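You operate a simulated robot arm through the tools that you are given. There is no shell and no other tool.

Carry out the task below with a simulated robot arm. There is one attempt and no reset: what you move stays moved.

TASK
Switch the grey machine off, then swap its empty bobbin for bobbin 59 and close the slide plate.
Fine: the empty one goes into the teal tray.

It is judged by the outcome, as a careful person would: the job done as asked, and still so three seconds after it is handed in. It fails if anything else is knocked over, pushed out of place, dropped, spilled or broken.

THE ROBOT
A 6-joint arm with a two-finger gripper, fixed in place. Base frame: the origin is on the floor under the middle of its stand, x ahead of it, y to its left, z up. Lengths are in m, angles in degrees, forces in N, time in s.
It reaches about 1.038 m from its shoulder. Its first joint turns from -166.0 to 166.0 degrees. Payload 1.71 kg.
Tool frame: the origin (TCP) lies between the finger pads and is the grasp point; the fingertips stand 0.02 m ahead of it; z points along the fingers, y is the line along which they close. The gripper opens to 0.096 m; its body begins 0.113 m behind the TCP.
Orientation is that of the tool frame in the base frame, as [roll, pitch, yaw] about the fixed x, y, z axes, in that order (R = Rz(yaw) Ry(pitch) Rx(roll)). With the fingers straight down and closing along the base's y, the tool's x points along the base's -x, its y along +y and its z along -z.

THE INTERFACE
- The arm moves only by the tool play_rows. Its argument "rows" is a list that holds one entry, the list of rows, each a list of 7 numbers: the shift along the tool's x, y, z in units of 20 mm (1.0 is 20 mm), then the turn, a rotation vector about the tool's x, y, z in units of 4 degrees (1.0 is 4 degrees), then the gripper command, from -1 (fully open) to 1 (shut), values between in proportion. In form: [[[x, y, z, rx, ry, rz, jaw], ...]]. A call has 1 to 20 rows; each row shifts and turns the commanded pose from where the row before left it, along the tool's axes as they then stand. A call with a number of a shift or a turn outside -1 to 1 is refused whole. Rows are played at 5 a second. More than 0.05 m and 8.6 degrees between two rows, or a gripper value outside its range, and nothing of the call is played. A pose out of reach is approached as far as the arm can. The call stops where the force on the tool passes 60 N (or 10 N more than at its start, if that is more) or the arm is blocked; 0.2 s more then pass. The fingers move at their own pace (about 0.045 m/s each) and stop on an object; they squeeze with about 21 N. The grip force told is the motor's: it shows also when the fingers shut on nothing. Time passes only in rows, and 0.2 s behind the last, so rows that do not move let the fingers close. It gives the time, the measured TCP pose, the force on the tool (base axes), the opening and the grip force at its end, in the units of the frame above (readings bear some noise), with the torque about the TCP (base axes, N m) and any sound that the robot's microphone picked up.
- Cameras (640 x 400 px; columns grow to the right, rows downward): "scene" is fixed at [0.2191, 0.4996, 1.3256]; the picture's right is [-0.57, -0.82, 0.00], its down [-0.55, 0.38, -0.74] and it looks along [0.61, -0.43, -0.67] (base axes); focal length 317 px, centre (320, 200). "wrist" rides on the gripper at [0.066, 0.014, -0.145] in the tool frame; the picture's right is [-0.21, 0.98, 0.00], its down [-0.88, -0.18, -0.44] and it looks along [-0.43, -0.09, 0.90] (tool axes); focal length 275 px, centre (320, 200). There is no depth. A picture from a camera that has moved, and an enlarged one, comes with that camera's place and axes in the base frame and with its lens.
- snapshot(camera): a new picture of that camera. No time passes.
- raise_lower(by): moves the trunk up (or, below 0, down) by that many m; the arm rides with it, the base frame stays. It gives what a move gives, with no picture.
- zoom(camera, box): a new picture of the part [left, top, right, bottom] of that camera's present view, enlarged. No time passes.
- job_done(): hands the job in; it is judged then, once.

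Nothing tells you positions but the pictures and the camera data. Unless the task says otherwise, let go and move clear before handing in.

The tools are called after "Request:" as a command line: name --argument value ..., lists and objects as JSON in quotes. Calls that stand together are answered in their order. play_rows: Moves the arm, as the interface text tells. Its arguments: {"type":"object","properties":{"rows":{"type":"array","items":{"type":"array","items":{"type":"array","items":{"type":"number"}}}}},"required":["rows"]} The other tools are called the same way: raise_lower (by) moves the trunk up or down; snapshot (camera) takes a picture; zoom (camera, box) takes an enlarged picture of a part of a camera's view; job_done () hands the job in.

At the start:

```text
time: 0.0
tool_pos: [0.5367, 0.0652, 1.0714]
orientation: [-179.9, 0.0, -180.0]
ft_force: [-0.5, -0.5, 0.2]
wrist_torque: [-0.02, -0.02, 0.03]
gripper_width: 0.0959
grip_force: 0.1
trunk travel left (down, up): [-0.175, 0.215]
```

scene: 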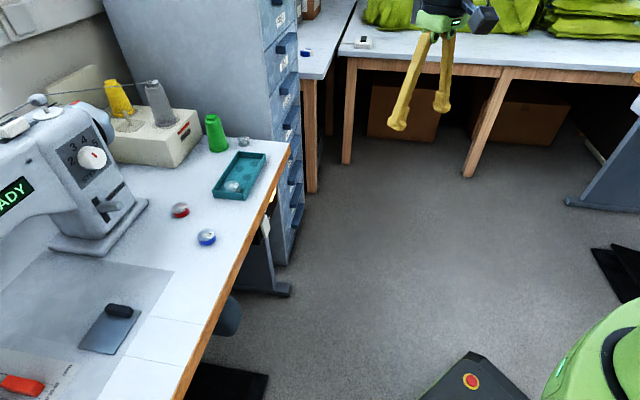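
wrist: 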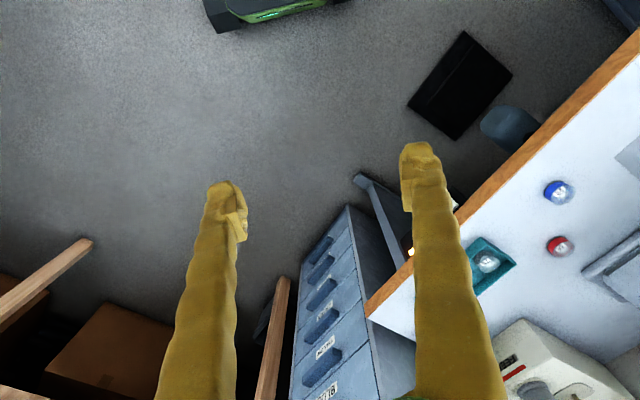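

I see a grey sewing machine on a table to the robot's left, with a teal tray, several bobbins (red, blue, one in the tray), and a slide plate region. I'll look closer before moving anything.

Request:
zoom --camera "scene" --box '[0, 80, 160, 280]'

Request:
zoom --camera "scene" --box '[140, 120, 300, 260]'

Request:
zoom --camera "scene" --box '[0, 240, 220, 400]'

Request:
zoom --camera "wrist" --box '[440, 150, 640, 400]'

```text
2.00 times, centred on (80, 180) of scene
camera zoom: at [0.2191, 0.4996, 1.3256], right [-0.57, -0.82, 0.0], down [-0.55, 0.38, -0.74], along [0.61, -0.43, -0.67], focal length 633 px, centre (800, 240)
```

zoom: 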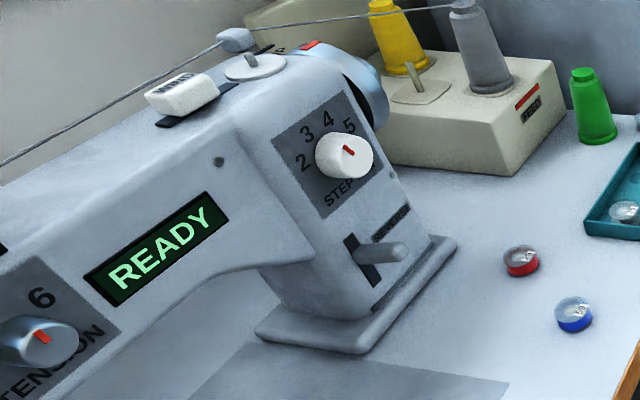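

```text
2.86 times, centred on (220, 190) of scene
camera zoom: at [0.2191, 0.4996, 1.3256], right [-0.57, -0.82, 0.0], down [-0.55, 0.38, -0.74], along [0.61, -0.43, -0.67], focal length 905 px, centre (606, 229)
```

zoom: 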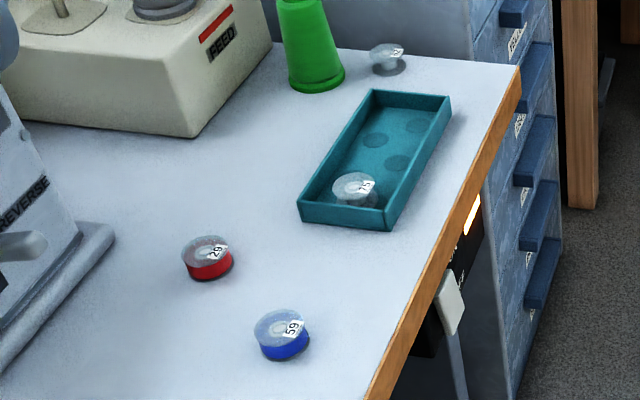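

```text
2.50 times, centred on (110, 320) of scene
camera zoom: at [0.2191, 0.4996, 1.3256], right [-0.57, -0.82, 0.0], down [-0.55, 0.38, -0.74], along [0.61, -0.43, -0.67], focal length 792 px, centre (845, -100)
```

zoom: 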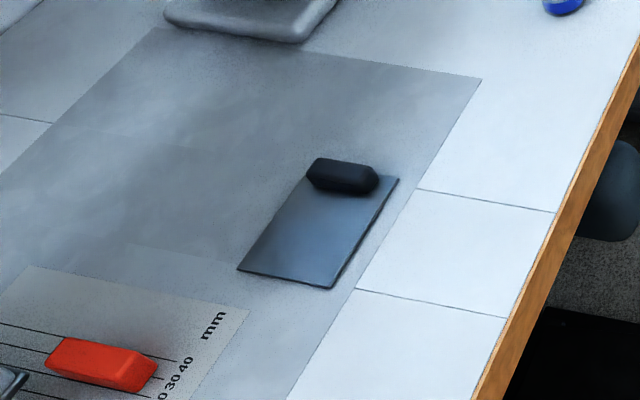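

```text
1.60 times, centred on (540, 275) of wrist
camera zoom: at [0.4715, 0.0795, 1.217], right [0.21, 0.98, 0.0], down [0.88, -0.18, 0.44], along [0.43, -0.09, -0.9], focal length 440 px, centre (-32, 80)
```

zoom: 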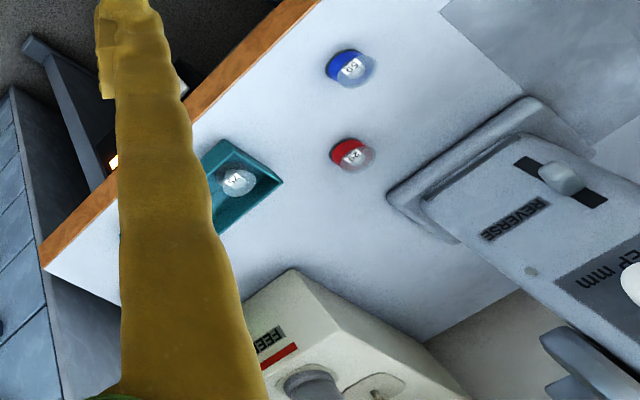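

Request:
zoom --camera "scene" --box '[225, 165, 305, 265]'

Request:
zoom --camera "scene" --box '[0, 90, 64, 150]'

Request:
zoom --camera "wrist" --box '[330, 150, 480, 270]'

Request:
zoom --camera "scene" --box '[60, 280, 160, 370]'

Request:
zoom --camera "scene" --box '[0, 340, 100, 400]'

```text
4.00 times, centred on (265, 215) of scene
camera zoom: at [0.2191, 0.4996, 1.3256], right [-0.57, -0.82, 0.0], down [-0.55, 0.38, -0.74], along [0.61, -0.43, -0.67], focal length 1267 px, centre (540, 140)
```

zoom: 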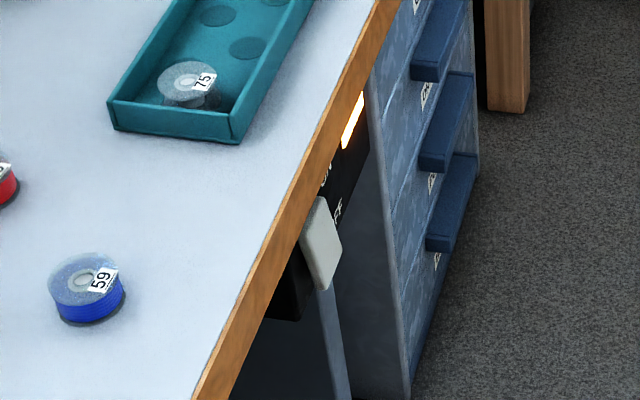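

```text
6.67 times, centred on (32, 120) of scene
camera zoom: at [0.2191, 0.4996, 1.3256], right [-0.57, -0.82, 0.0], down [-0.55, 0.38, -0.74], along [0.61, -0.43, -0.67], focal length 2111 px, centre (2240, 733)
```

zoom: 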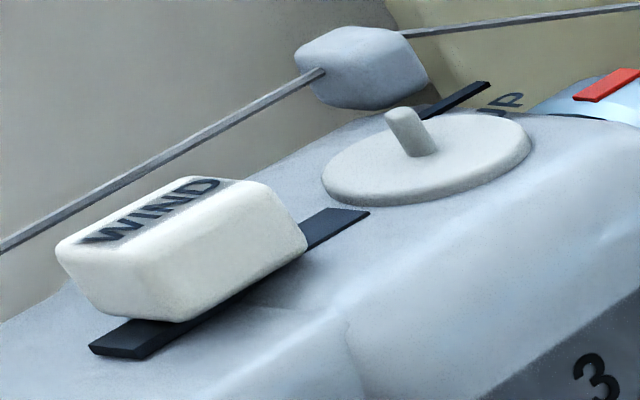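

```text
3.33 times, centred on (405, 210) of wrist
camera zoom: at [0.4715, 0.0795, 1.217], right [0.21, 0.98, 0.0], down [0.88, -0.18, 0.44], along [0.43, -0.09, -0.9], focal length 918 px, centre (37, 167)
```

zoom: 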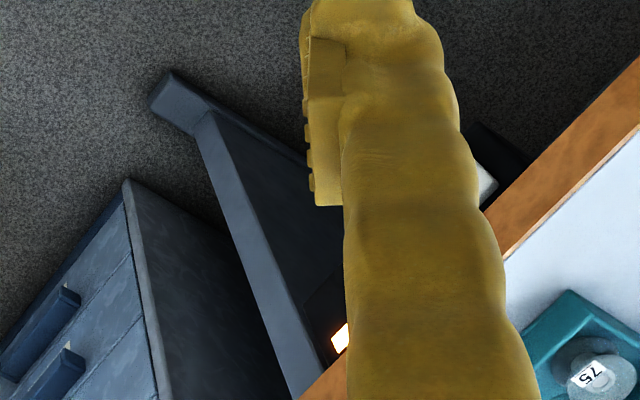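

```text
4.44 times, centred on (110, 325) of scene
camera zoom: at [0.2191, 0.4996, 1.3256], right [-0.57, -0.82, 0.0], down [-0.55, 0.38, -0.74], along [0.61, -0.43, -0.67], focal length 1407 px, centre (1253, -356)
```

zoom: 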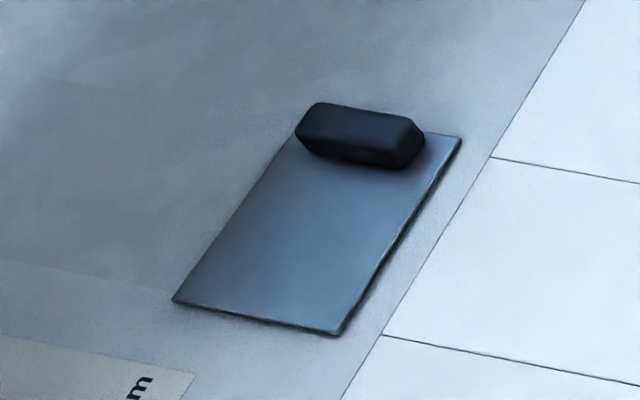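

```text
6.40 times, centred on (50, 370) of scene
camera zoom: at [0.2191, 0.4996, 1.3256], right [-0.57, -0.82, 0.0], down [-0.55, 0.38, -0.74], along [0.61, -0.43, -0.67], focal length 2027 px, centre (2048, -888)
```

zoom: 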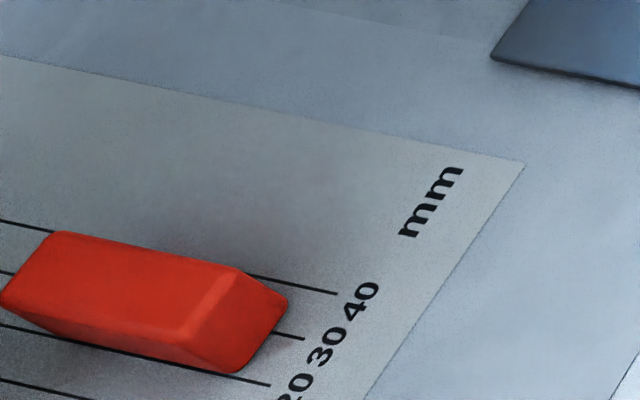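

The switch appears to be a box under the table's front edge (lamp + white paddle, "ON/OFF" lettering) near (0.77, 0.29, 0.73). I'll turn the gripper toward the table and tilt it for a proper look with the wrist camera.

Request:
play_rows --rows '[[[0, 0, 0.7, 0, 0, -0.958, -1], [0, 0, 0.7, 0, 0, -0.958, -1], [0, 0, 0.7, 0, 0, -0.958, -1], [0, 0, 0.7, 0, 0, -0.958, -1], [0, 0, 0.7, 0, 0, -0.958, -1], [0, 0, 0.7, 0, 0, -0.958, -1], [0, 0, 0.7, 0, 0, -0.958, -1], [0, 0, 0.7, 0, 0, -0.958, -1], [0, 0, 0.7, 0, 0, -0.958, -1], [0, 0, 0.7, 0, 0, -0.958, -1], [0, 0, 0.7, 0, 0, -0.958, -1], [0, 0, 0.7, 0, 0, -0.958, -1]]]'

Request:
snapshot --camera "wrist"

```text
time: 2.6
tool_pos: [0.5247, 0.065, 0.9105]
orientation: [-179.3, 0.5, -133.9]
ft_force: [-0.3, -0.5, -0.2]
wrist_torque: [-0.01, -0.02, -0.04]
gripper_width: 0.0963
grip_force: 0.0
trunk travel left (down, up): [-0.175, 0.215]
```

```text
taken
camera wrist: at [0.4666, 0.027, 1.0553], right [-0.56, 0.83, -0.01], down [0.73, 0.5, 0.46], along [0.38, 0.25, -0.89], focal length 275 px, centre (320, 200)
```

wrist: 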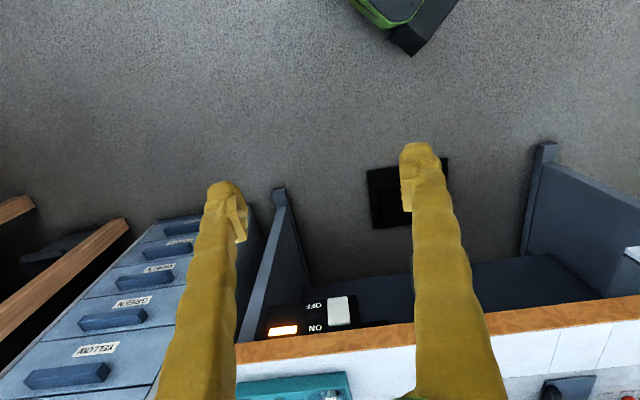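

Request:
zoom --camera "wrist" --box '[235, 280, 405, 380]'

Request:
zoom --camera "wrist" --box '[490, 300, 640, 400]'

Request:
play_rows --rows '[[[0, 0, 0, 0, 0, 0, -1], [0, 0, 0, 0, 0, 0, -1]]]'

```text
3.76 times, centred on (320, 330) of wrist
camera zoom: at [0.4666, 0.027, 1.0553], right [-0.56, 0.83, -0.01], down [0.73, 0.5, 0.46], along [0.38, 0.25, -0.89], focal length 1036 px, centre (320, -289)
```

zoom: 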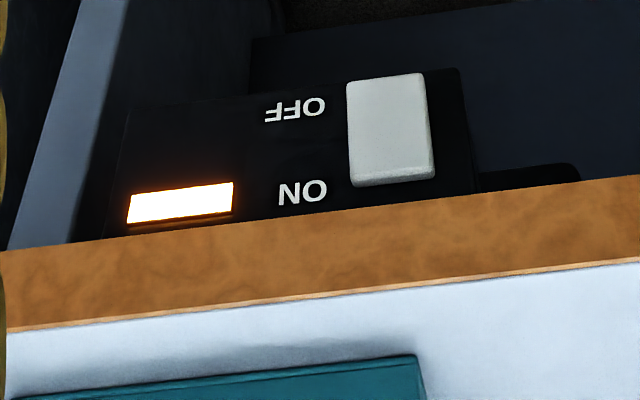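

```text
4.00 times, centred on (565, 350) of wrist
camera zoom: at [0.4666, 0.027, 1.0553], right [-0.56, 0.83, -0.01], down [0.73, 0.5, 0.46], along [0.38, 0.25, -0.89], focal length 1101 px, centre (-660, -400)
```

zoom: 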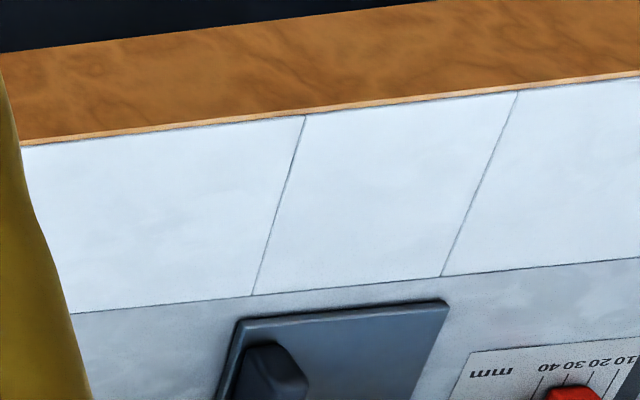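

```text
time: 3.2
tool_pos: [0.5233, 0.0648, 0.9105]
orientation: [-179.4, 0.5, -134.0]
ft_force: [0.2, 0.6, 1.4]
wrist_torque: [-0.03, -0.01, -0.04]
gripper_width: 0.096
grip_force: 0.0
trunk travel left (down, up): [-0.175, 0.215]
```

Request:
play_rows --rows '[[[0, 0, 0, 0, -1, 0, -1], [0, 0, 0, 0, -1, 0, -1], [0, 0, 0, 0, -1, 0, -1], [0, 0, 0, 0, -1, 0, -1], [0, 0, 0, 0, -1, 0, -1], [0, 0, 0, 0, -1, 0, -1], [0, 0, 0, 0, -1, 0, -1], [0, 0, 0, 0, -1, 0, -1], [0, 0, 0, 0, -1, 0, -1], [0, 0, 0, 0, -1, 0, -1], [0, 0, 0, 0, -1, 0, -1], [0, 0, 0, 0, -1, 0, -1], [0, 0, 0, 0, -1, 0, -1], [0, 0, 0, 0, 0, 0, -1]]]'

Request:
snapshot --camera "wrist"

```text
time: 6.2
tool_pos: [0.5238, 0.0655, 0.9118]
orientation: [-179.1, 52.6, -133.3]
ft_force: [-0.4, -0.1, 0.8]
wrist_torque: [0.03, -0.01, 0.02]
gripper_width: 0.0961
grip_force: 0.0
trunk travel left (down, up): [-0.175, 0.215]
```

```text
taken
camera wrist: at [0.4058, -0.0353, 0.947], right [-0.62, 0.77, 0.15], down [0.25, 0.01, 0.97], along [0.75, 0.64, -0.2], focal length 275 px, centre (320, 200)
```

wrist: 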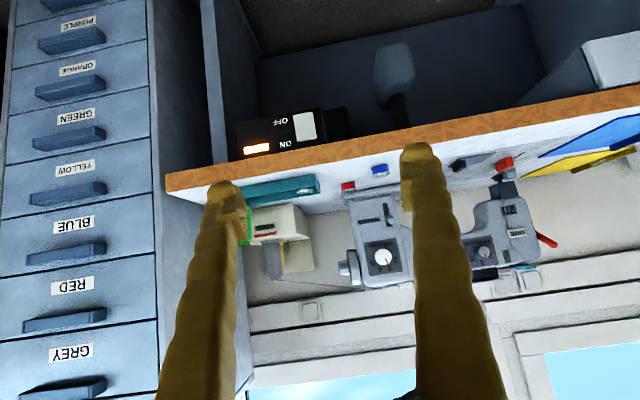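

Request:
zoom --camera "wrist" --box '[220, 95, 360, 175]'

Request:
zoom --camera "wrist" --box '[320, 130, 580, 300]'

```text
4.57 times, centred on (290, 135) of wrist
camera zoom: at [0.4058, -0.0353, 0.947], right [-0.62, 0.77, 0.15], down [0.25, 0.01, 0.97], along [0.75, 0.64, -0.2], focal length 1258 px, centre (457, 497)
```

zoom: 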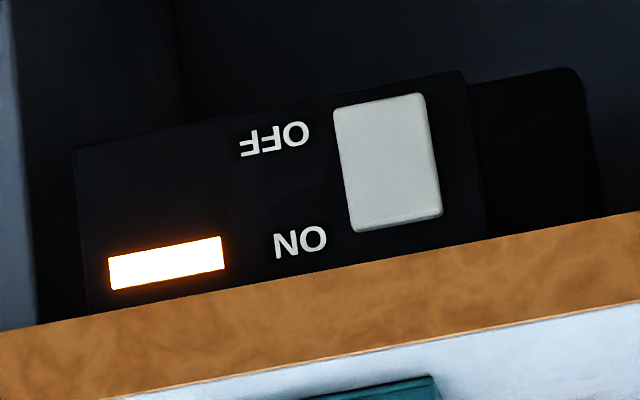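

```text
2.35 times, centred on (450, 215) of wrist
camera zoom: at [0.4058, -0.0353, 0.947], right [-0.62, 0.77, 0.15], down [0.25, 0.01, 0.97], along [0.75, 0.64, -0.2], focal length 648 px, centre (14, 165)
```

zoom: 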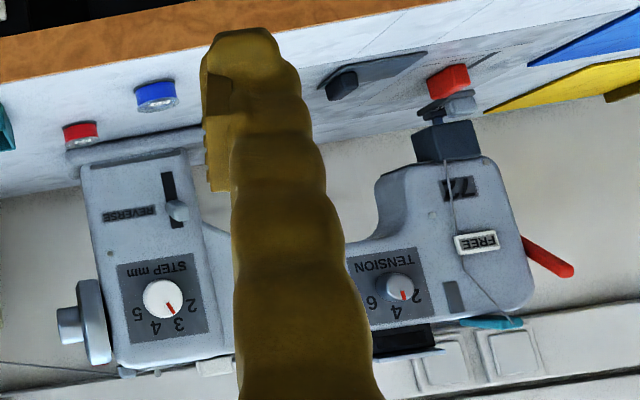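

The rocker is at ON (lamp lit); its centre triangulates to about (0.793, 0.287, 0.694), and OFF is the lower half. I'll level the gripper to point straight at it with the fingers shut.

Request:
play_rows --rows '[[[0, 0, 0, 0, -0.935, 0, 1], [0, 0, 0, 0, -0.935, 0, 1], [0, 0, 0, 0, -0.935, 0, 1], [0, 0, 0, 0, -0.935, 0, 1], [0, 0, 0, 0, -0.935, 0, 1], [0, 0, 0, 0, -0.935, 0, 1], [0, 0, 0, 0, -0.935, 0, 1], [0, 0, 0, 0, -0.935, 0, 1], [0, 0, 0, 0, -0.935, 0, 1], [0, 0, 0, 0, -0.935, 0, 1], [1, 0, 0, 0, 0, 0, 1], [1, 0, 0, 0, 0, 0, 1], [1, 0, 0, 0, 0, 0, 1], [1, 0, 0, 0, 0, 0, 1], [1, 0, 0, 0, 0, 0, 1], [1, 0, 0, 0, 0, 0, 1], [0, 0, 0, 0, 0, 0, 1]]]'

Request:
snapshot --camera "wrist"

Request:
snapshot --camera "scene"

```text
time: 9.8
tool_pos: [0.6014, 0.0371, 1.0096]
orientation: [-100.0, 89.4, -53.8]
ft_force: [-0.1, 0.3, -0.7]
wrist_torque: [-0.01, -0.05, 0.05]
gripper_width: 0.0001
grip_force: 21.0
out of reach, approached as far as the arm can: row 3, 4, 5, 6, 7, 8, 9, 10, 11, 12, 13, 14, 15, 16
trunk travel left (down, up): [-0.175, 0.215]
```

```text
taken
camera wrist: at [0.4913, -0.0579, 0.9435], right [-0.71, 0.68, 0.2], down [-0.18, -0.44, 0.88], along [0.69, 0.58, 0.43], focal length 275 px, centre (320, 200)
```

wrist: 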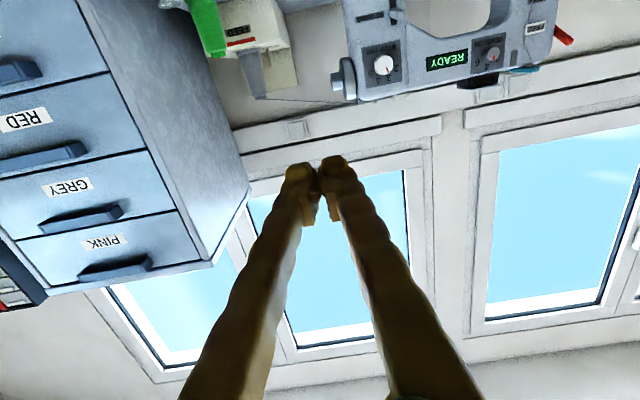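

```text
taken
```

scene: 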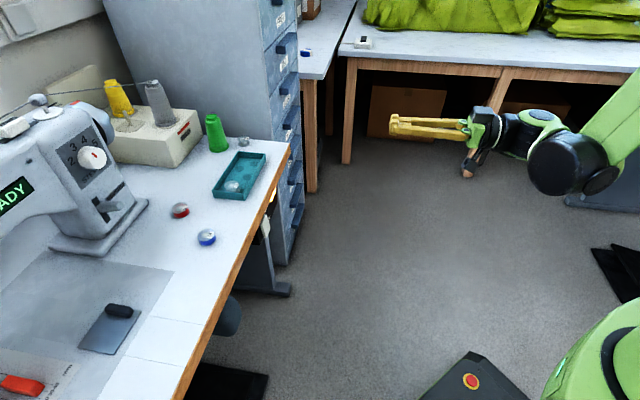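

The arm couldn't fold in that close, so it drifted up to z≈1.01. I'll lower the trunk and then move forward and down, staying clear in front of the table edge.

Request:
raise_lower --by -0.15

Request:
play_rows --rows '[[[0, 0, 0.5, 0, 0, 0, 1], [0, 0, 0.5, 0, 0, 0, 1], [0, 0, 0.5, 0, 0, 0, 1], [0, 0, 0.5, 0, 0, 0, 1], [0, 0, 0, 0, 0, 0, 1]]]'

```text
time: 11.6
tool_pos: [0.6003, 0.0372, 0.8593]
orientation: [-99.7, 89.4, -53.7]
ft_force: [-0.6, -1.0, -0.3]
wrist_torque: [-0.01, 0.0, -0.03]
gripper_width: 0.0002
grip_force: 20.9
trunk travel left (down, up): [-0.025, 0.365]
```

```text
time: 12.8
tool_pos: [0.6295, 0.0661, 0.8596]
orientation: [-99.5, 89.5, -53.4]
ft_force: [0.3, 0.3, 0.6]
wrist_torque: [0.0, 0.01, -0.03]
gripper_width: 0.0002
grip_force: 20.9
trunk travel left (down, up): [-0.025, 0.365]
```

Request:
play_rows --rows '[[[0.6, 0.34, 0.8, 0, 0, 0, 1], [0.6, 0.34, 0.8, 0, 0, 0, 1], [0.6, 0.34, 0.8, 0, 0, 0, 1], [0.6, 0.34, 0.8, 0, 0, 0, 1], [0.6, 0.34, 0.8, 0, 0, 0, 1], [1, 0, 0, 0, 0, 0, 1], [1, 0, 0, 0, 0, 0, 1], [1, 0, 0, 0, 0, 0, 1], [1, 0, 0, 0, 0, 0, 1], [0, 0, 0, 0, 0, 0, 1]]]'

Request:
snapshot --camera "wrist"

Request:
snapshot --camera "scene"

```text
time: 14.9
tool_pos: [0.717, 0.1383, 0.8003]
orientation: [-116.5, 89.4, -70.4]
ft_force: [-1.2, -0.5, -0.1]
wrist_torque: [0.0, -0.02, 0.01]
gripper_width: 0.0003
grip_force: 21.1
out of reach, approached as far as the arm can: row 2, 3, 4, 5, 6, 7, 8, 9
trunk travel left (down, up): [-0.025, 0.365]
```

```text
taken
camera wrist: at [0.607, 0.0433, 0.7358], right [-0.71, 0.68, 0.2], down [-0.18, -0.44, 0.88], along [0.69, 0.59, 0.43], focal length 275 px, centre (320, 200)
```

wrist: 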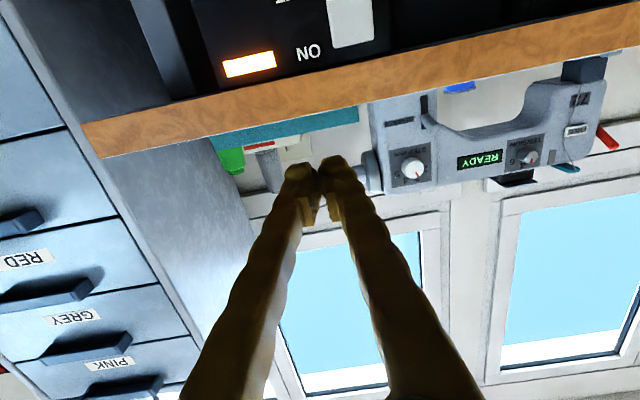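

```text
taken
```

scene: 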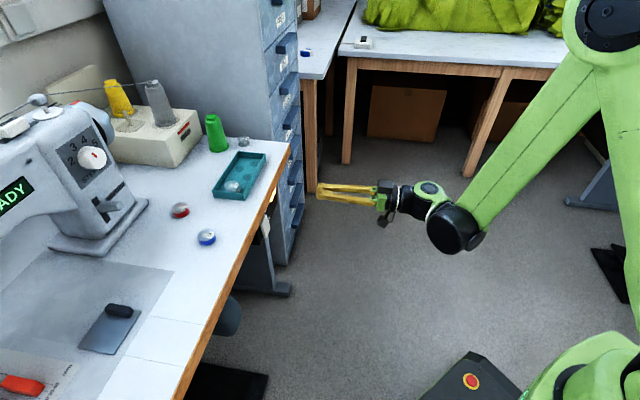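

Horizontal that low is outside the joint range, so I'll use an inclined approach (fingers pointing about 50° from vertical, tips leading).

Request:
play_rows --rows '[[[0, 0, 0, 0, 1, 0, 1], [0, 0, 0, 0, 1, 0, 1], [0, 0, 0, 0, 1, 0, 1], [0, 0, 0, 0, 1, 0, 1], [0, 0, 0, 0, 1, 0, 1], [0, 0, 0, 0, 1, 0, 1], [0, 0, 0, 0, 1, 0, 1], [0, 0, 0, 0, 1, 0, 1], [0, 0, 0, 0, 1, 0, 1], [0, 0, 0, 0, 1, 0, 1], [0, 0, 0, 0, 0, 0, 1]]]'

Request:
snapshot --camera "wrist"

```text
time: 17.4
tool_pos: [0.7159, 0.1404, 0.8007]
orientation: [-179.2, 49.9, -133.3]
ft_force: [-0.1, 0.1, 0.5]
wrist_torque: [-0.02, 0.0, 0.03]
gripper_width: 0.0001
grip_force: 21.2
trunk travel left (down, up): [-0.025, 0.365]
```

```text
taken
camera wrist: at [0.5993, 0.0398, 0.844], right [-0.61, 0.78, 0.15], down [0.28, 0.04, 0.96], along [0.74, 0.63, -0.24], focal length 275 px, centre (320, 200)
```

wrist: 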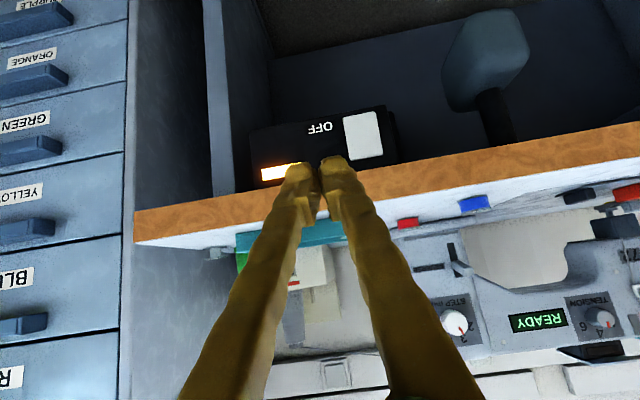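

Request:
play_rows --rows '[[[0.208, 0.2875, 0.82, 0, 0, 0, 1], [0.208, 0.2875, 0.82, 0, 0, 0, 1], [0.208, 0.2875, 0.82, 0, 0, 0, 1], [0.208, 0.2875, 0.82, 0, 0, 0, 1], [0.208, 0.2875, 0.82, 0, 0, 0, 1], [0.208, 0.2875, 0.82, 0, 0, 0, 1], [0.208, 0.2875, 0.82, 0, 0, 0, 1], [0.208, 0.2875, 0.82, 0, 0, 0, 1], [0, 0, 0, 0, 0, 0, 1]]]'

Request:
snapshot --camera "wrist"

Request:
zoom --camera "scene" --box '[220, 160, 340, 260]'

```text
time: 19.4
tool_pos: [0.737, 0.2276, 0.691]
orientation: [-179.2, 50.0, -133.2]
ft_force: [-0.1, -0.4, 0.2]
wrist_torque: [-0.02, 0.01, 0.01]
gripper_width: 0.0001
grip_force: 21.0
trunk travel left (down, up): [-0.025, 0.365]
```

```text
taken
camera wrist: at [0.6193, 0.1274, 0.7337], right [-0.61, 0.78, 0.15], down [0.28, 0.04, 0.96], along [0.74, 0.63, -0.24], focal length 275 px, centre (320, 200)
```

wrist: 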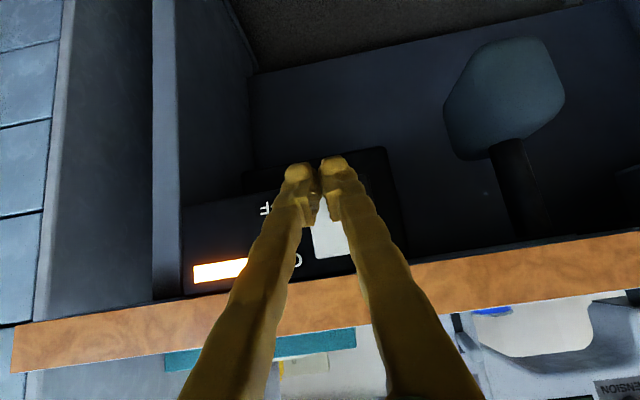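

```text
4.00 times, centred on (280, 210) of scene
camera zoom: at [0.2191, 0.4996, 1.3256], right [-0.57, -0.82, 0.0], down [-0.55, 0.38, -0.74], along [0.61, -0.43, -0.67], focal length 1267 px, centre (480, 160)
```

zoom: 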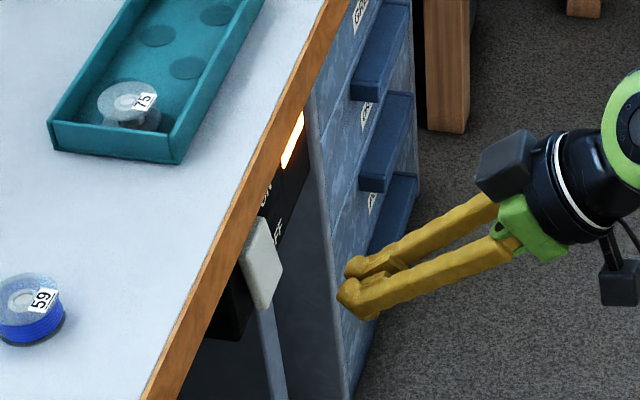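

Request:
play_rows --rows '[[[-0.3215, 0, 0.383, 0, 0, 0, 1], [-0.3215, 0, 0.383, 0, 0, 0, 1], [-0.3215, 0, 0.383, 0, 0, 0, 1], [-0.3215, 0, 0.383, 0, 0, 0, 1], [-0.16, 0, 0.19, 0, 0, 0, 1], [0, 0, 0, 0, 0, 0, 1]]]'

Request:
zoom --camera "scene" --box '[220, 160, 340, 260]'

Request:
snapshot --camera "wrist"

```text
time: 20.8
tool_pos: [0.7671, 0.2598, 0.6896]
orientation: [-179.1, 49.8, -133.2]
ft_force: [-0.1, 0.9, -0.3]
wrist_torque: [0.02, -0.02, -0.01]
gripper_width: 0.0
grip_force: 21.4
trunk travel left (down, up): [-0.025, 0.365]
```

```text
4.00 times, centred on (280, 210) of scene
camera zoom: at [0.2191, 0.4996, 1.3256], right [-0.57, -0.82, 0.0], down [-0.55, 0.38, -0.74], along [0.61, -0.43, -0.67], focal length 1267 px, centre (480, 160)
```

zoom: 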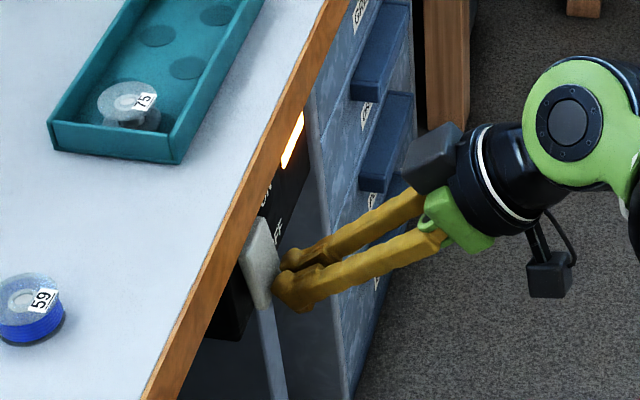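

```text
taken
camera wrist: at [0.6511, 0.1598, 0.7331], right [-0.61, 0.78, 0.15], down [0.28, 0.04, 0.96], along [0.74, 0.63, -0.24], focal length 275 px, centre (320, 200)
```

wrist: 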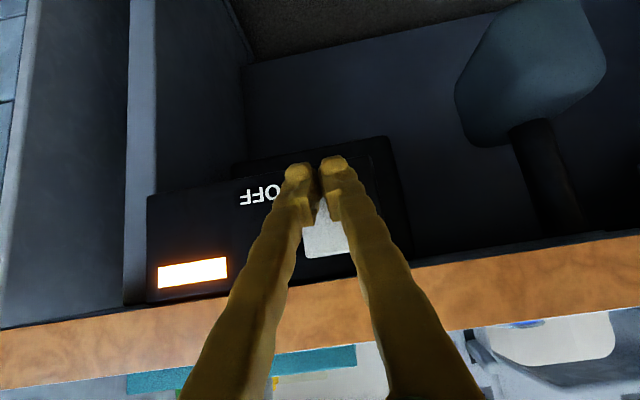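

Request:
play_rows --rows '[[[-0.22, 0, 0, 0, 0, 0, 1], [-0.16, 0, 0.19, 0, 0, 0, 1], [-0.16, 0, 0.19, 0, 0, 0, 1], [0, 0, 0, 0, 0, 0, 1]]]'

Request:
zoom --camera "wrist" --box '[130, 120, 430, 310]'

```text
time: 21.7
tool_pos: [0.7639, 0.2677, 0.7041]
orientation: [-178.2, 50.3, -132.6]
ft_force: [0.6, 0.6, -0.6]
wrist_torque: [0.01, -0.01, -0.02]
gripper_width: 0.0001
grip_force: 28.9
trunk travel left (down, up): [-0.025, 0.365]
stopped in row 4: the force on the tool passed its limit at 63 N (the readings are from after the stop); the commanded pose is now the measured one
```

```text
2.11 times, centred on (280, 215) of wrist
camera zoom: at [0.6459, 0.1675, 0.7457], right [-0.62, 0.78, 0.14], down [0.27, 0.04, 0.96], along [0.74, 0.63, -0.24], focal length 580 px, centre (404, 168)
```

zoom: 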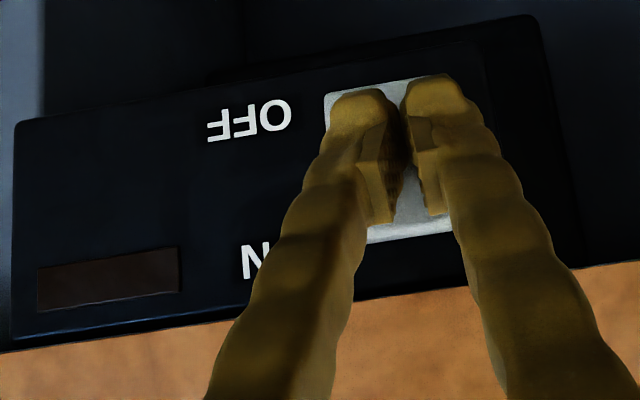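

The lamp went dark, so the rocker flipped to OFF. I'll back straight out and verify.

Request:
play_rows --rows '[[[0.643, 0, -0.766, 0, 0, 0, 1], [0.643, 0, -0.766, 0, 0, 0, 1], [0.643, 0, -0.766, 0, 0, 0, 1], [0.643, 0, -0.766, 0, 0, 0, 1], [0, 0, 0, 0, 0, 0, 1]]]'

Request:
snapshot --camera "wrist"

Request:
snapshot --camera "scene"

Request:
zoom --camera "scene" --box '[200, 130, 320, 260]'

```text
time: 22.9
tool_pos: [0.7088, 0.2109, 0.7011]
orientation: [-178.3, 50.3, -132.6]
ft_force: [0.6, -0.1, 0.5]
wrist_torque: [0.02, 0.02, 0.01]
gripper_width: 0.0
grip_force: 29.3
trunk travel left (down, up): [-0.025, 0.365]
```

```text
taken
camera wrist: at [0.591, 0.1103, 0.7437], right [-0.62, 0.78, 0.14], down [0.27, 0.04, 0.96], along [0.74, 0.63, -0.24], focal length 275 px, centre (320, 200)
```

wrist: 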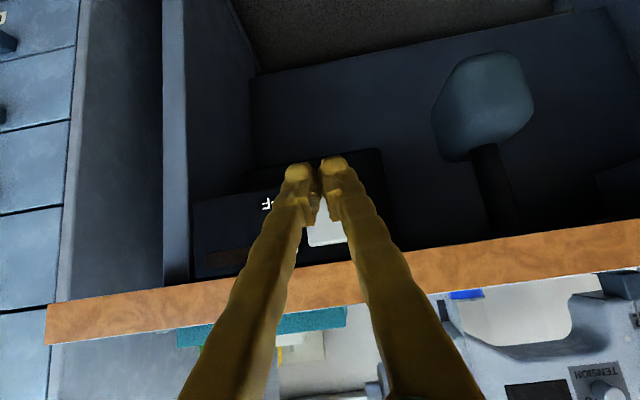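

```text
taken
```

scene: 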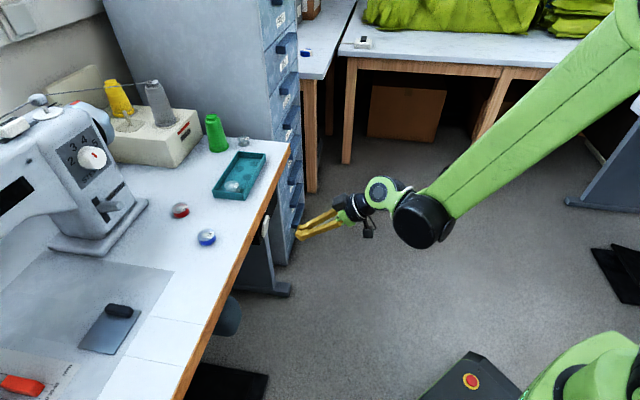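

```text
3.08 times, centred on (260, 195) of scene
camera zoom: at [0.2191, 0.4996, 1.3256], right [-0.57, -0.82, 0.0], down [-0.55, 0.38, -0.74], along [0.61, -0.43, -0.67], focal length 974 px, centre (505, 215)
```

zoom: 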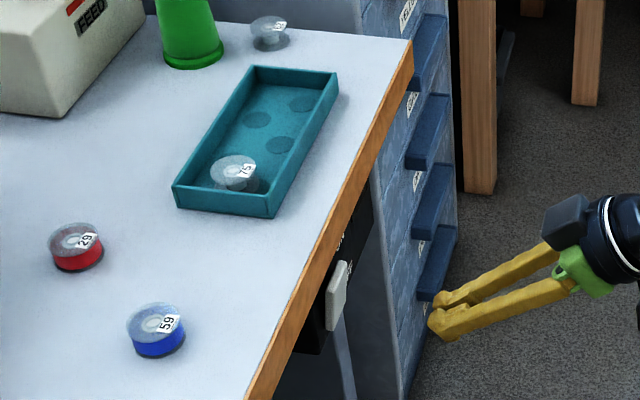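

The display and lamp are off. Now I'll raise up and look down on the machine bed and slide plate.

Request:
raise_lower --by 0.25

Request:
play_rows --rows '[[[-0.5, 0, -0.5, 0, 0, 0, -1], [-0.5, 0, -0.5, 0, 0, 0, -1], [-0.5, 0, -0.5, 0, 0, 0, -1], [-0.5, 0, -0.5, 0, 0, 0, -1], [-0.5, 0.5, -0.5, 0, 0.5, 0, -1], [-0.5, 0.5, -0.5, 0, 0.5, 0, -1], [0, 1, 0, 0, 0.5, 0, -1], [0, 1, 0, 0, 0.5, 0, -1], [0, 1, 0, 0, 0.5, 0, -1], [0, 1, 0, 0, 0.5, 0, -1], [0, 1, 0, 0, 0.5, 0, -1], [0, 1, 0, 0, 0.5, 0, -1], [0, 1, 0, 0, 0.5, 0, -1], [0, 1, 0, 0, 0.5, 0, -1]]]'

Request:
snapshot --camera "wrist"

```text
time: 25.5
tool_pos: [0.7091, 0.2105, 0.9508]
orientation: [-178.3, 50.4, -132.6]
ft_force: [-1.1, 0.3, 0.7]
wrist_torque: [0.03, 0.02, 0.02]
gripper_width: 0.0002
grip_force: 30.1
trunk travel left (down, up): [-0.275, 0.115]
```

```text
time: 28.5
tool_pos: [0.5703, 0.3306, 1.0308]
orientation: [-178.6, 30.2, -133.3]
ft_force: [-0.5, 1.0, -0.2]
wrist_torque: [0.02, 0.0, 0.0]
gripper_width: 0.0958
grip_force: 0.1
trunk travel left (down, up): [-0.275, 0.115]
```

```text
taken
camera wrist: at [0.4689, 0.249, 1.1241], right [-0.58, 0.81, 0.08], down [0.49, 0.27, 0.83], along [0.65, 0.52, -0.55], focal length 275 px, centre (320, 200)
```

wrist: 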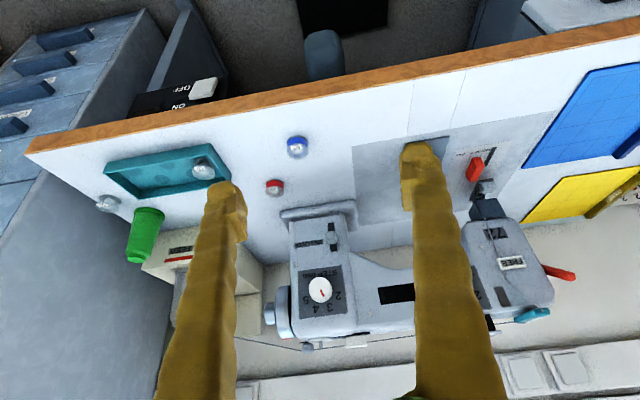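

Request:
play_rows --rows '[[[0, 1, 0, 0, 0, 0, -1], [0, 1, 0, 0, 0, 0, -1], [0, 1, 0, 0, 0, 0, -1], [0, 1, 0, 0, 0, 0, -1], [0, 1, 0, 0, 0, 0, -1], [0, 1, 0, 0, 0, 0, -1], [0, 1, 0, 0, 0, 0, -1], [0, 0, 0, 0, 0, 0, -1]]]'

Request:
snapshot --camera "wrist"

Request:
zoom --camera "wrist" --box '[235, 80, 435, 230]'

```text
time: 30.3
tool_pos: [0.4726, 0.4294, 1.0279]
orientation: [-178.7, 30.3, -133.3]
ft_force: [0.4, -0.1, -1.5]
wrist_torque: [-0.04, -0.03, 0.05]
gripper_width: 0.0961
grip_force: 0.1
trunk travel left (down, up): [-0.275, 0.115]
```

```text
taken
camera wrist: at [0.3709, 0.3464, 1.1203], right [-0.58, 0.81, 0.08], down [0.49, 0.27, 0.83], along [0.65, 0.52, -0.55], focal length 275 px, centre (320, 200)
```

wrist: 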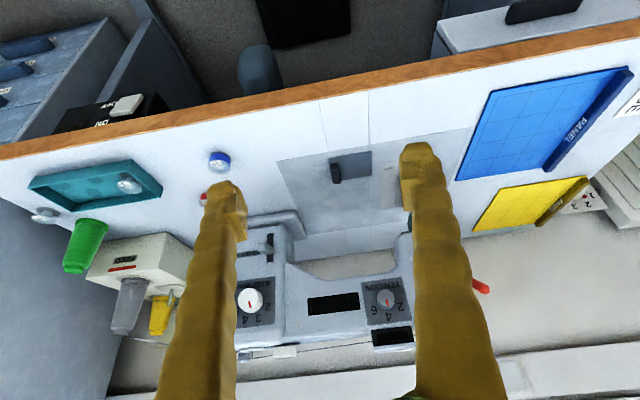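

```text
2.67 times, centred on (335, 155) of wrist
camera zoom: at [0.3709, 0.3464, 1.1203], right [-0.58, 0.81, 0.08], down [0.49, 0.27, 0.83], along [0.65, 0.52, -0.55], focal length 734 px, centre (280, 320)
```

zoom: 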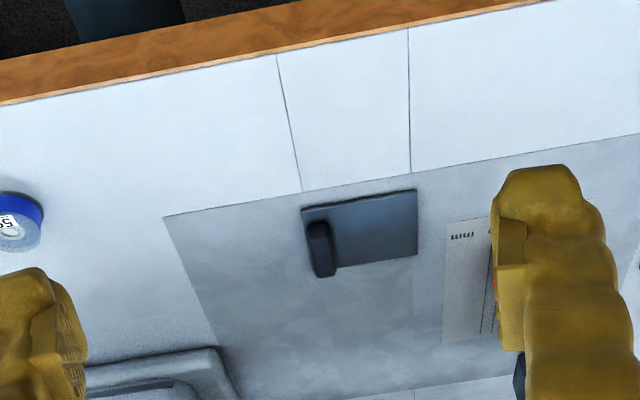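

Request:
play_rows --rows '[[[0, 0, 0, 0, 0.95, 0, -1], [0, 0, 0, 0, 0.95, 0, -1], [0, 0, 0, 0, 0.95, 0, -1], [0, 0, 0, 0, 0.95, 0, -1], [0, 0, 0, 0, 0.95, 0, -1], [0, 0, 0, 0, 0.95, 0, -1], [0, 0, 0, 0, 0.95, 0, -1], [0, 0, 0, 0, 0.95, 0, -1], [-1, 0.17, 0, 0, 0, 0, -1], [-1, 0.17, 0, 0, 0, 0, -1], [-1, 0.17, 0, 0, 0, 0, -1], [-1, 0.17, 0, 0, 0, 0, -1], [-1, 0.17, 0, 0, 0, 0, -1], [-1, 0.17, 0, 0, 0, 0, -1], [-1, 0.17, 0, 0, 0, 0, -1], [-1, 0.17, 0, 0, 0, 0, -1], [0, 0, 0, 0, 0, 0, -1]]]'

Request:
snapshot --camera "wrist"

Request:
snapshot --camera "scene"

```text
time: 33.9
tool_pos: [0.565, 0.5631, 1.0287]
orientation: [-178.9, -0.1, -133.9]
ft_force: [0.3, -1.1, -0.2]
wrist_torque: [0.0, 0.0, -0.02]
gripper_width: 0.0963
grip_force: 0.0
trunk travel left (down, up): [-0.275, 0.115]
```

```text
taken
camera wrist: at [0.5072, 0.5274, 1.1746], right [-0.56, 0.83, -0.02], down [0.74, 0.51, 0.45], along [0.38, 0.24, -0.89], focal length 275 px, centre (320, 200)
```

wrist: 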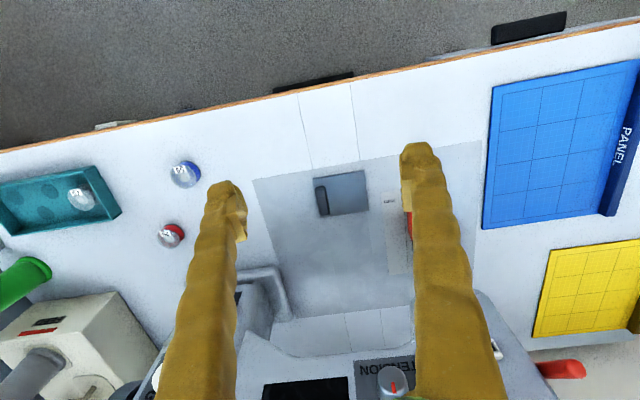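

```text
taken
```

scene: 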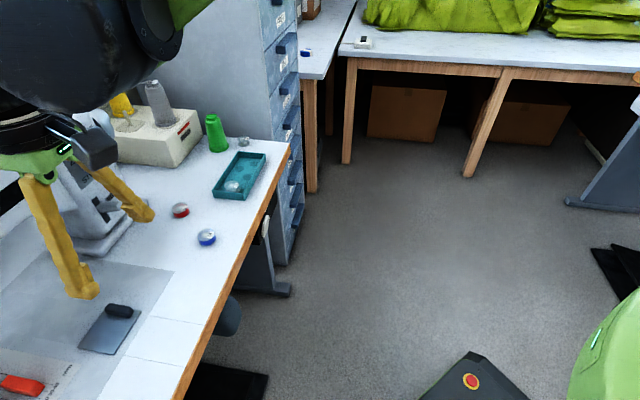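

Request:
zoom --camera "wrist" --box '[240, 80, 440, 230]'

Request:
zoom --camera "wrist" --box '[300, 160, 400, 230]'

Request:
zoom --camera "wrist" --box '[240, 220, 440, 370]'

Request:
zoom --camera "scene" --box '[70, 280, 170, 370]'

```text
2.67 times, centred on (340, 155) of wrist
camera zoom: at [0.5072, 0.5274, 1.1746], right [-0.56, 0.83, -0.02], down [0.74, 0.51, 0.45], along [0.38, 0.24, -0.89], focal length 734 px, centre (267, 320)
```

zoom: 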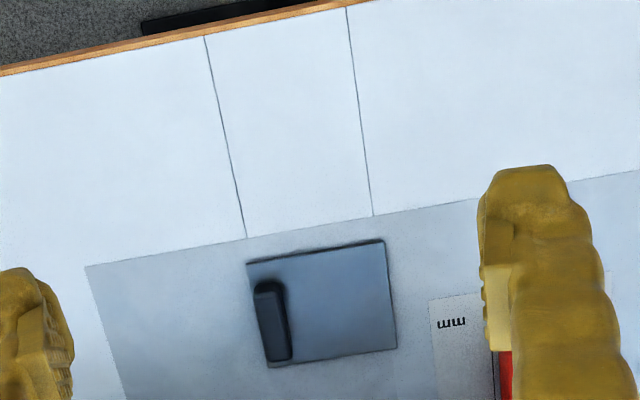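

```text
5.71 times, centred on (350, 195) of wrist
camera zoom: at [0.5072, 0.5274, 1.1746], right [-0.56, 0.83, -0.02], down [0.74, 0.51, 0.45], along [0.38, 0.24, -0.89], focal length 1573 px, centre (149, 229)
```

zoom: 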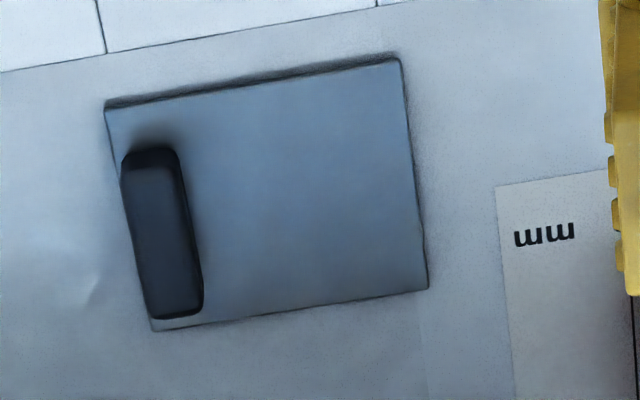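

```text
2.67 times, centred on (340, 295) of wrist
camera zoom: at [0.5072, 0.5274, 1.1746], right [-0.56, 0.83, -0.02], down [0.74, 0.51, 0.45], along [0.38, 0.24, -0.89], focal length 734 px, centre (267, -53)
```

zoom: 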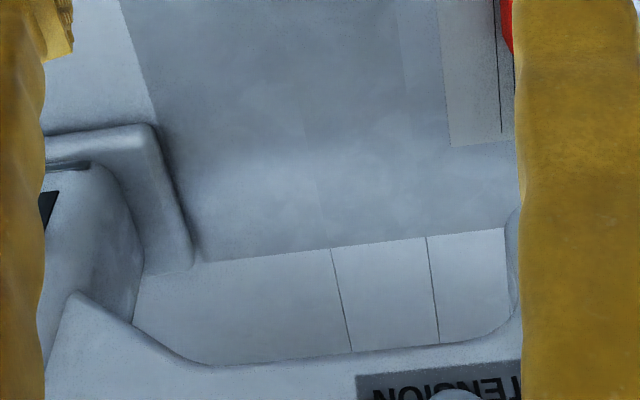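

```text
4.44 times, centred on (120, 325) of scene
camera zoom: at [0.2191, 0.4996, 1.3256], right [-0.57, -0.82, 0.0], down [-0.55, 0.38, -0.74], along [0.61, -0.43, -0.67], focal length 1407 px, centre (1209, -356)
```

zoom: 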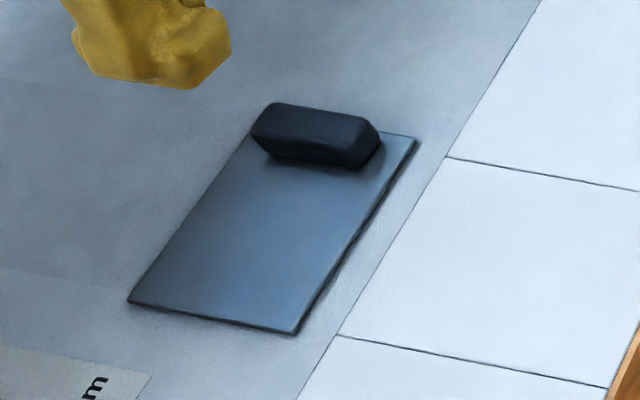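

The machine is off. The slide plate (grip bar at about (0.666, 0.632), centre n≈0.917 from the robot) covers the bobbin well. I'll move above the bar with a slight tilt so I can straddle it with the fingers.

Request:
play_rows --rows '[[[0, 0, 0, -0.092, -1, 0, -0.2], [0, 0, 0, -0.092, -1, 0, -0.2], [0, 0, 0, -0.092, -1, 0, -0.2], [-0.432, -0.128, 0.853, 0, 0, 0, -0.2], [-0.432, -0.128, 0.853, 0, 0, 0, -0.2], [-0.432, -0.128, 0.853, 0, 0, 0, -0.2], [-0.432, -0.128, 0.853, 0, 0, 0, -0.2], [-0.432, -0.128, 0.853, 0, 0, 0, -0.2], [-0.432, -0.128, 0.853, 0, 0, 0, -0.2], [-0.432, -0.128, 0.853, 0, 0, 0, -0.2], [-0.432, -0.128, 0.853, 0, 0, 0, -0.2], [-0.432, -0.128, 0.853, 0, 0, 0, -0.2], [0, 0, 0, 0, 0, 0, -0.2]]]'

Request:
snapshot --camera "wrist"

Request:
snapshot --camera "scene"

```text
time: 36.7
tool_pos: [0.6556, 0.6256, 0.8941]
orientation: [-180.0, 11.8, -133.8]
ft_force: [0.1, 0.5, 0.3]
wrist_torque: [0.02, 0.04, -0.02]
gripper_width: 0.0577
grip_force: 0.0
trunk travel left (down, up): [-0.275, 0.115]
```

```text
taken
camera wrist: at [0.5803, 0.5673, 1.0233], right [-0.57, 0.82, 0.04], down [0.66, 0.43, 0.62], along [0.49, 0.38, -0.79], focal length 275 px, centre (320, 200)
```

wrist: 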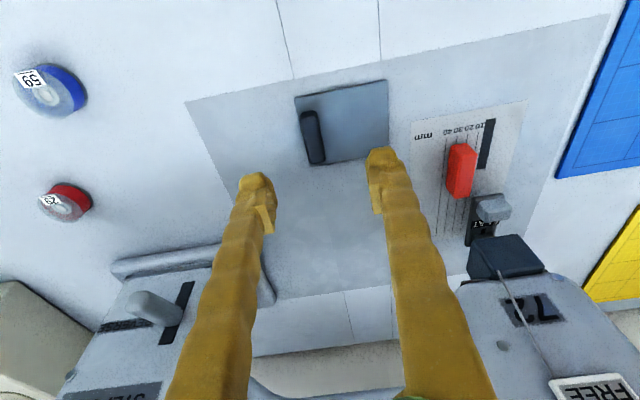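

```text
taken
```

scene: 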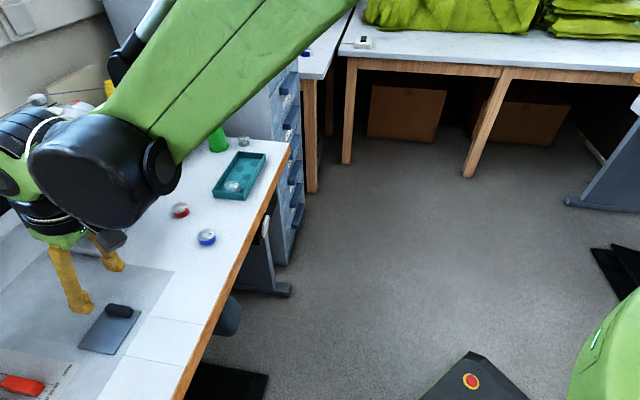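

Request:
play_rows --rows '[[[0.06, -0.03, 0.6, 0, 0, 0, -0.2], [0.06, -0.03, 0.6, 0, 0, 0, -0.2], [0.06, -0.03, 0.6, 0, 0, 0, -0.2], [0.06, -0.03, 0.6, 0, 0, 0, -0.2], [0.06, -0.03, 0.6, 0, 0, 0, -0.2], [0.055, -0.04, 0.6, 0, 0, 0, -0.2], [0, 0, 0, 0, 0, 0, -0.2]]]'

Request:
snapshot --camera "wrist"

Request:
zoom --camera "scene" --box '[40, 220, 180, 370]'

```text
time: 38.3
tool_pos: [0.6632, 0.6259, 0.8223]
orientation: [-179.9, 11.9, -133.7]
ft_force: [-1.1, -0.4, 0.2]
wrist_torque: [-0.03, -0.01, -0.04]
gripper_width: 0.0575
grip_force: 0.0
trunk travel left (down, up): [-0.275, 0.115]
```

```text
taken
camera wrist: at [0.5882, 0.5685, 0.9512], right [-0.57, 0.82, 0.04], down [0.66, 0.43, 0.62], along [0.49, 0.38, -0.79], focal length 275 px, centre (320, 200)
```

wrist: 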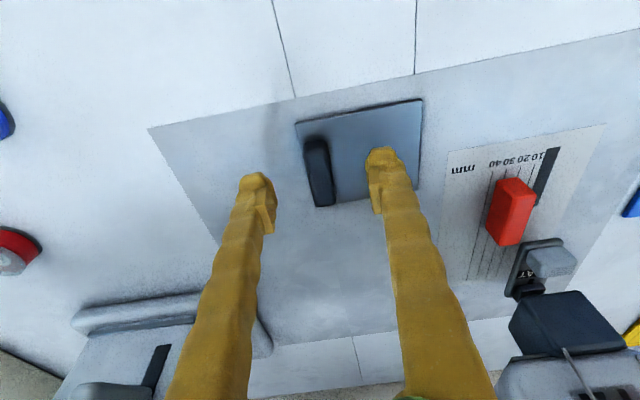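

```text
2.67 times, centred on (110, 295) of scene
camera zoom: at [0.2191, 0.4996, 1.3256], right [-0.57, -0.82, 0.0], down [-0.55, 0.38, -0.74], along [0.61, -0.43, -0.67], focal length 844 px, centre (880, -53)
```

zoom: 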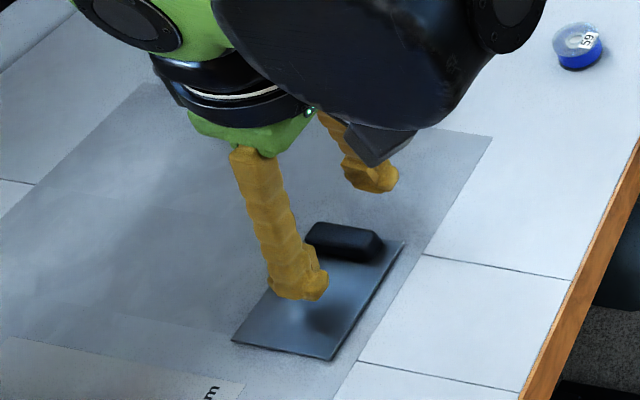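

Request:
play_rows --rows '[[[-0.03, 0, 0.2, 0, 0, 0, -0.2], [-0.03, 0, 0.2, 0, 0, 0, -0.2], [-0.03, 0, 0.2, 0, 0, 0, -0.2], [0, 0, 0.2, 0, 0, 0, -0.2], [0, 0, 0, 0, 0, 0, -0.2]]]'

Request:
snapshot --camera "wrist"

Request:
zoom --camera "scene" --box '[40, 220, 180, 370]'

```text
time: 39.5
tool_pos: [0.6675, 0.628, 0.8074]
orientation: [-180.0, 11.9, -133.8]
ft_force: [-0.4, -0.2, 0.0]
wrist_torque: [-0.01, 0.02, -0.03]
gripper_width: 0.0575
grip_force: 0.1
trunk travel left (down, up): [-0.275, 0.115]
```

```text
taken
camera wrist: at [0.5921, 0.5705, 0.9358], right [-0.57, 0.82, 0.04], down [0.66, 0.42, 0.62], along [0.49, 0.38, -0.79], focal length 275 px, centre (320, 200)
```

wrist: 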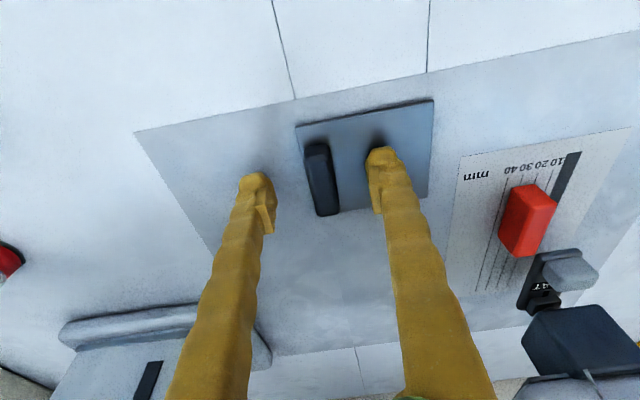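

```text
2.67 times, centred on (110, 295) of scene
camera zoom: at [0.2191, 0.4996, 1.3256], right [-0.57, -0.82, 0.0], down [-0.55, 0.38, -0.74], along [0.61, -0.43, -0.67], focal length 844 px, centre (880, -53)
```

zoom: 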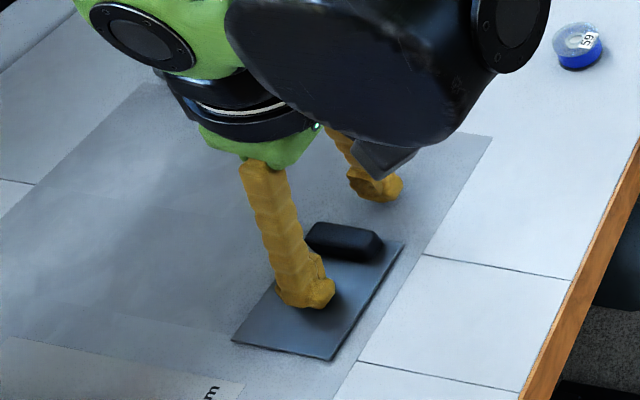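

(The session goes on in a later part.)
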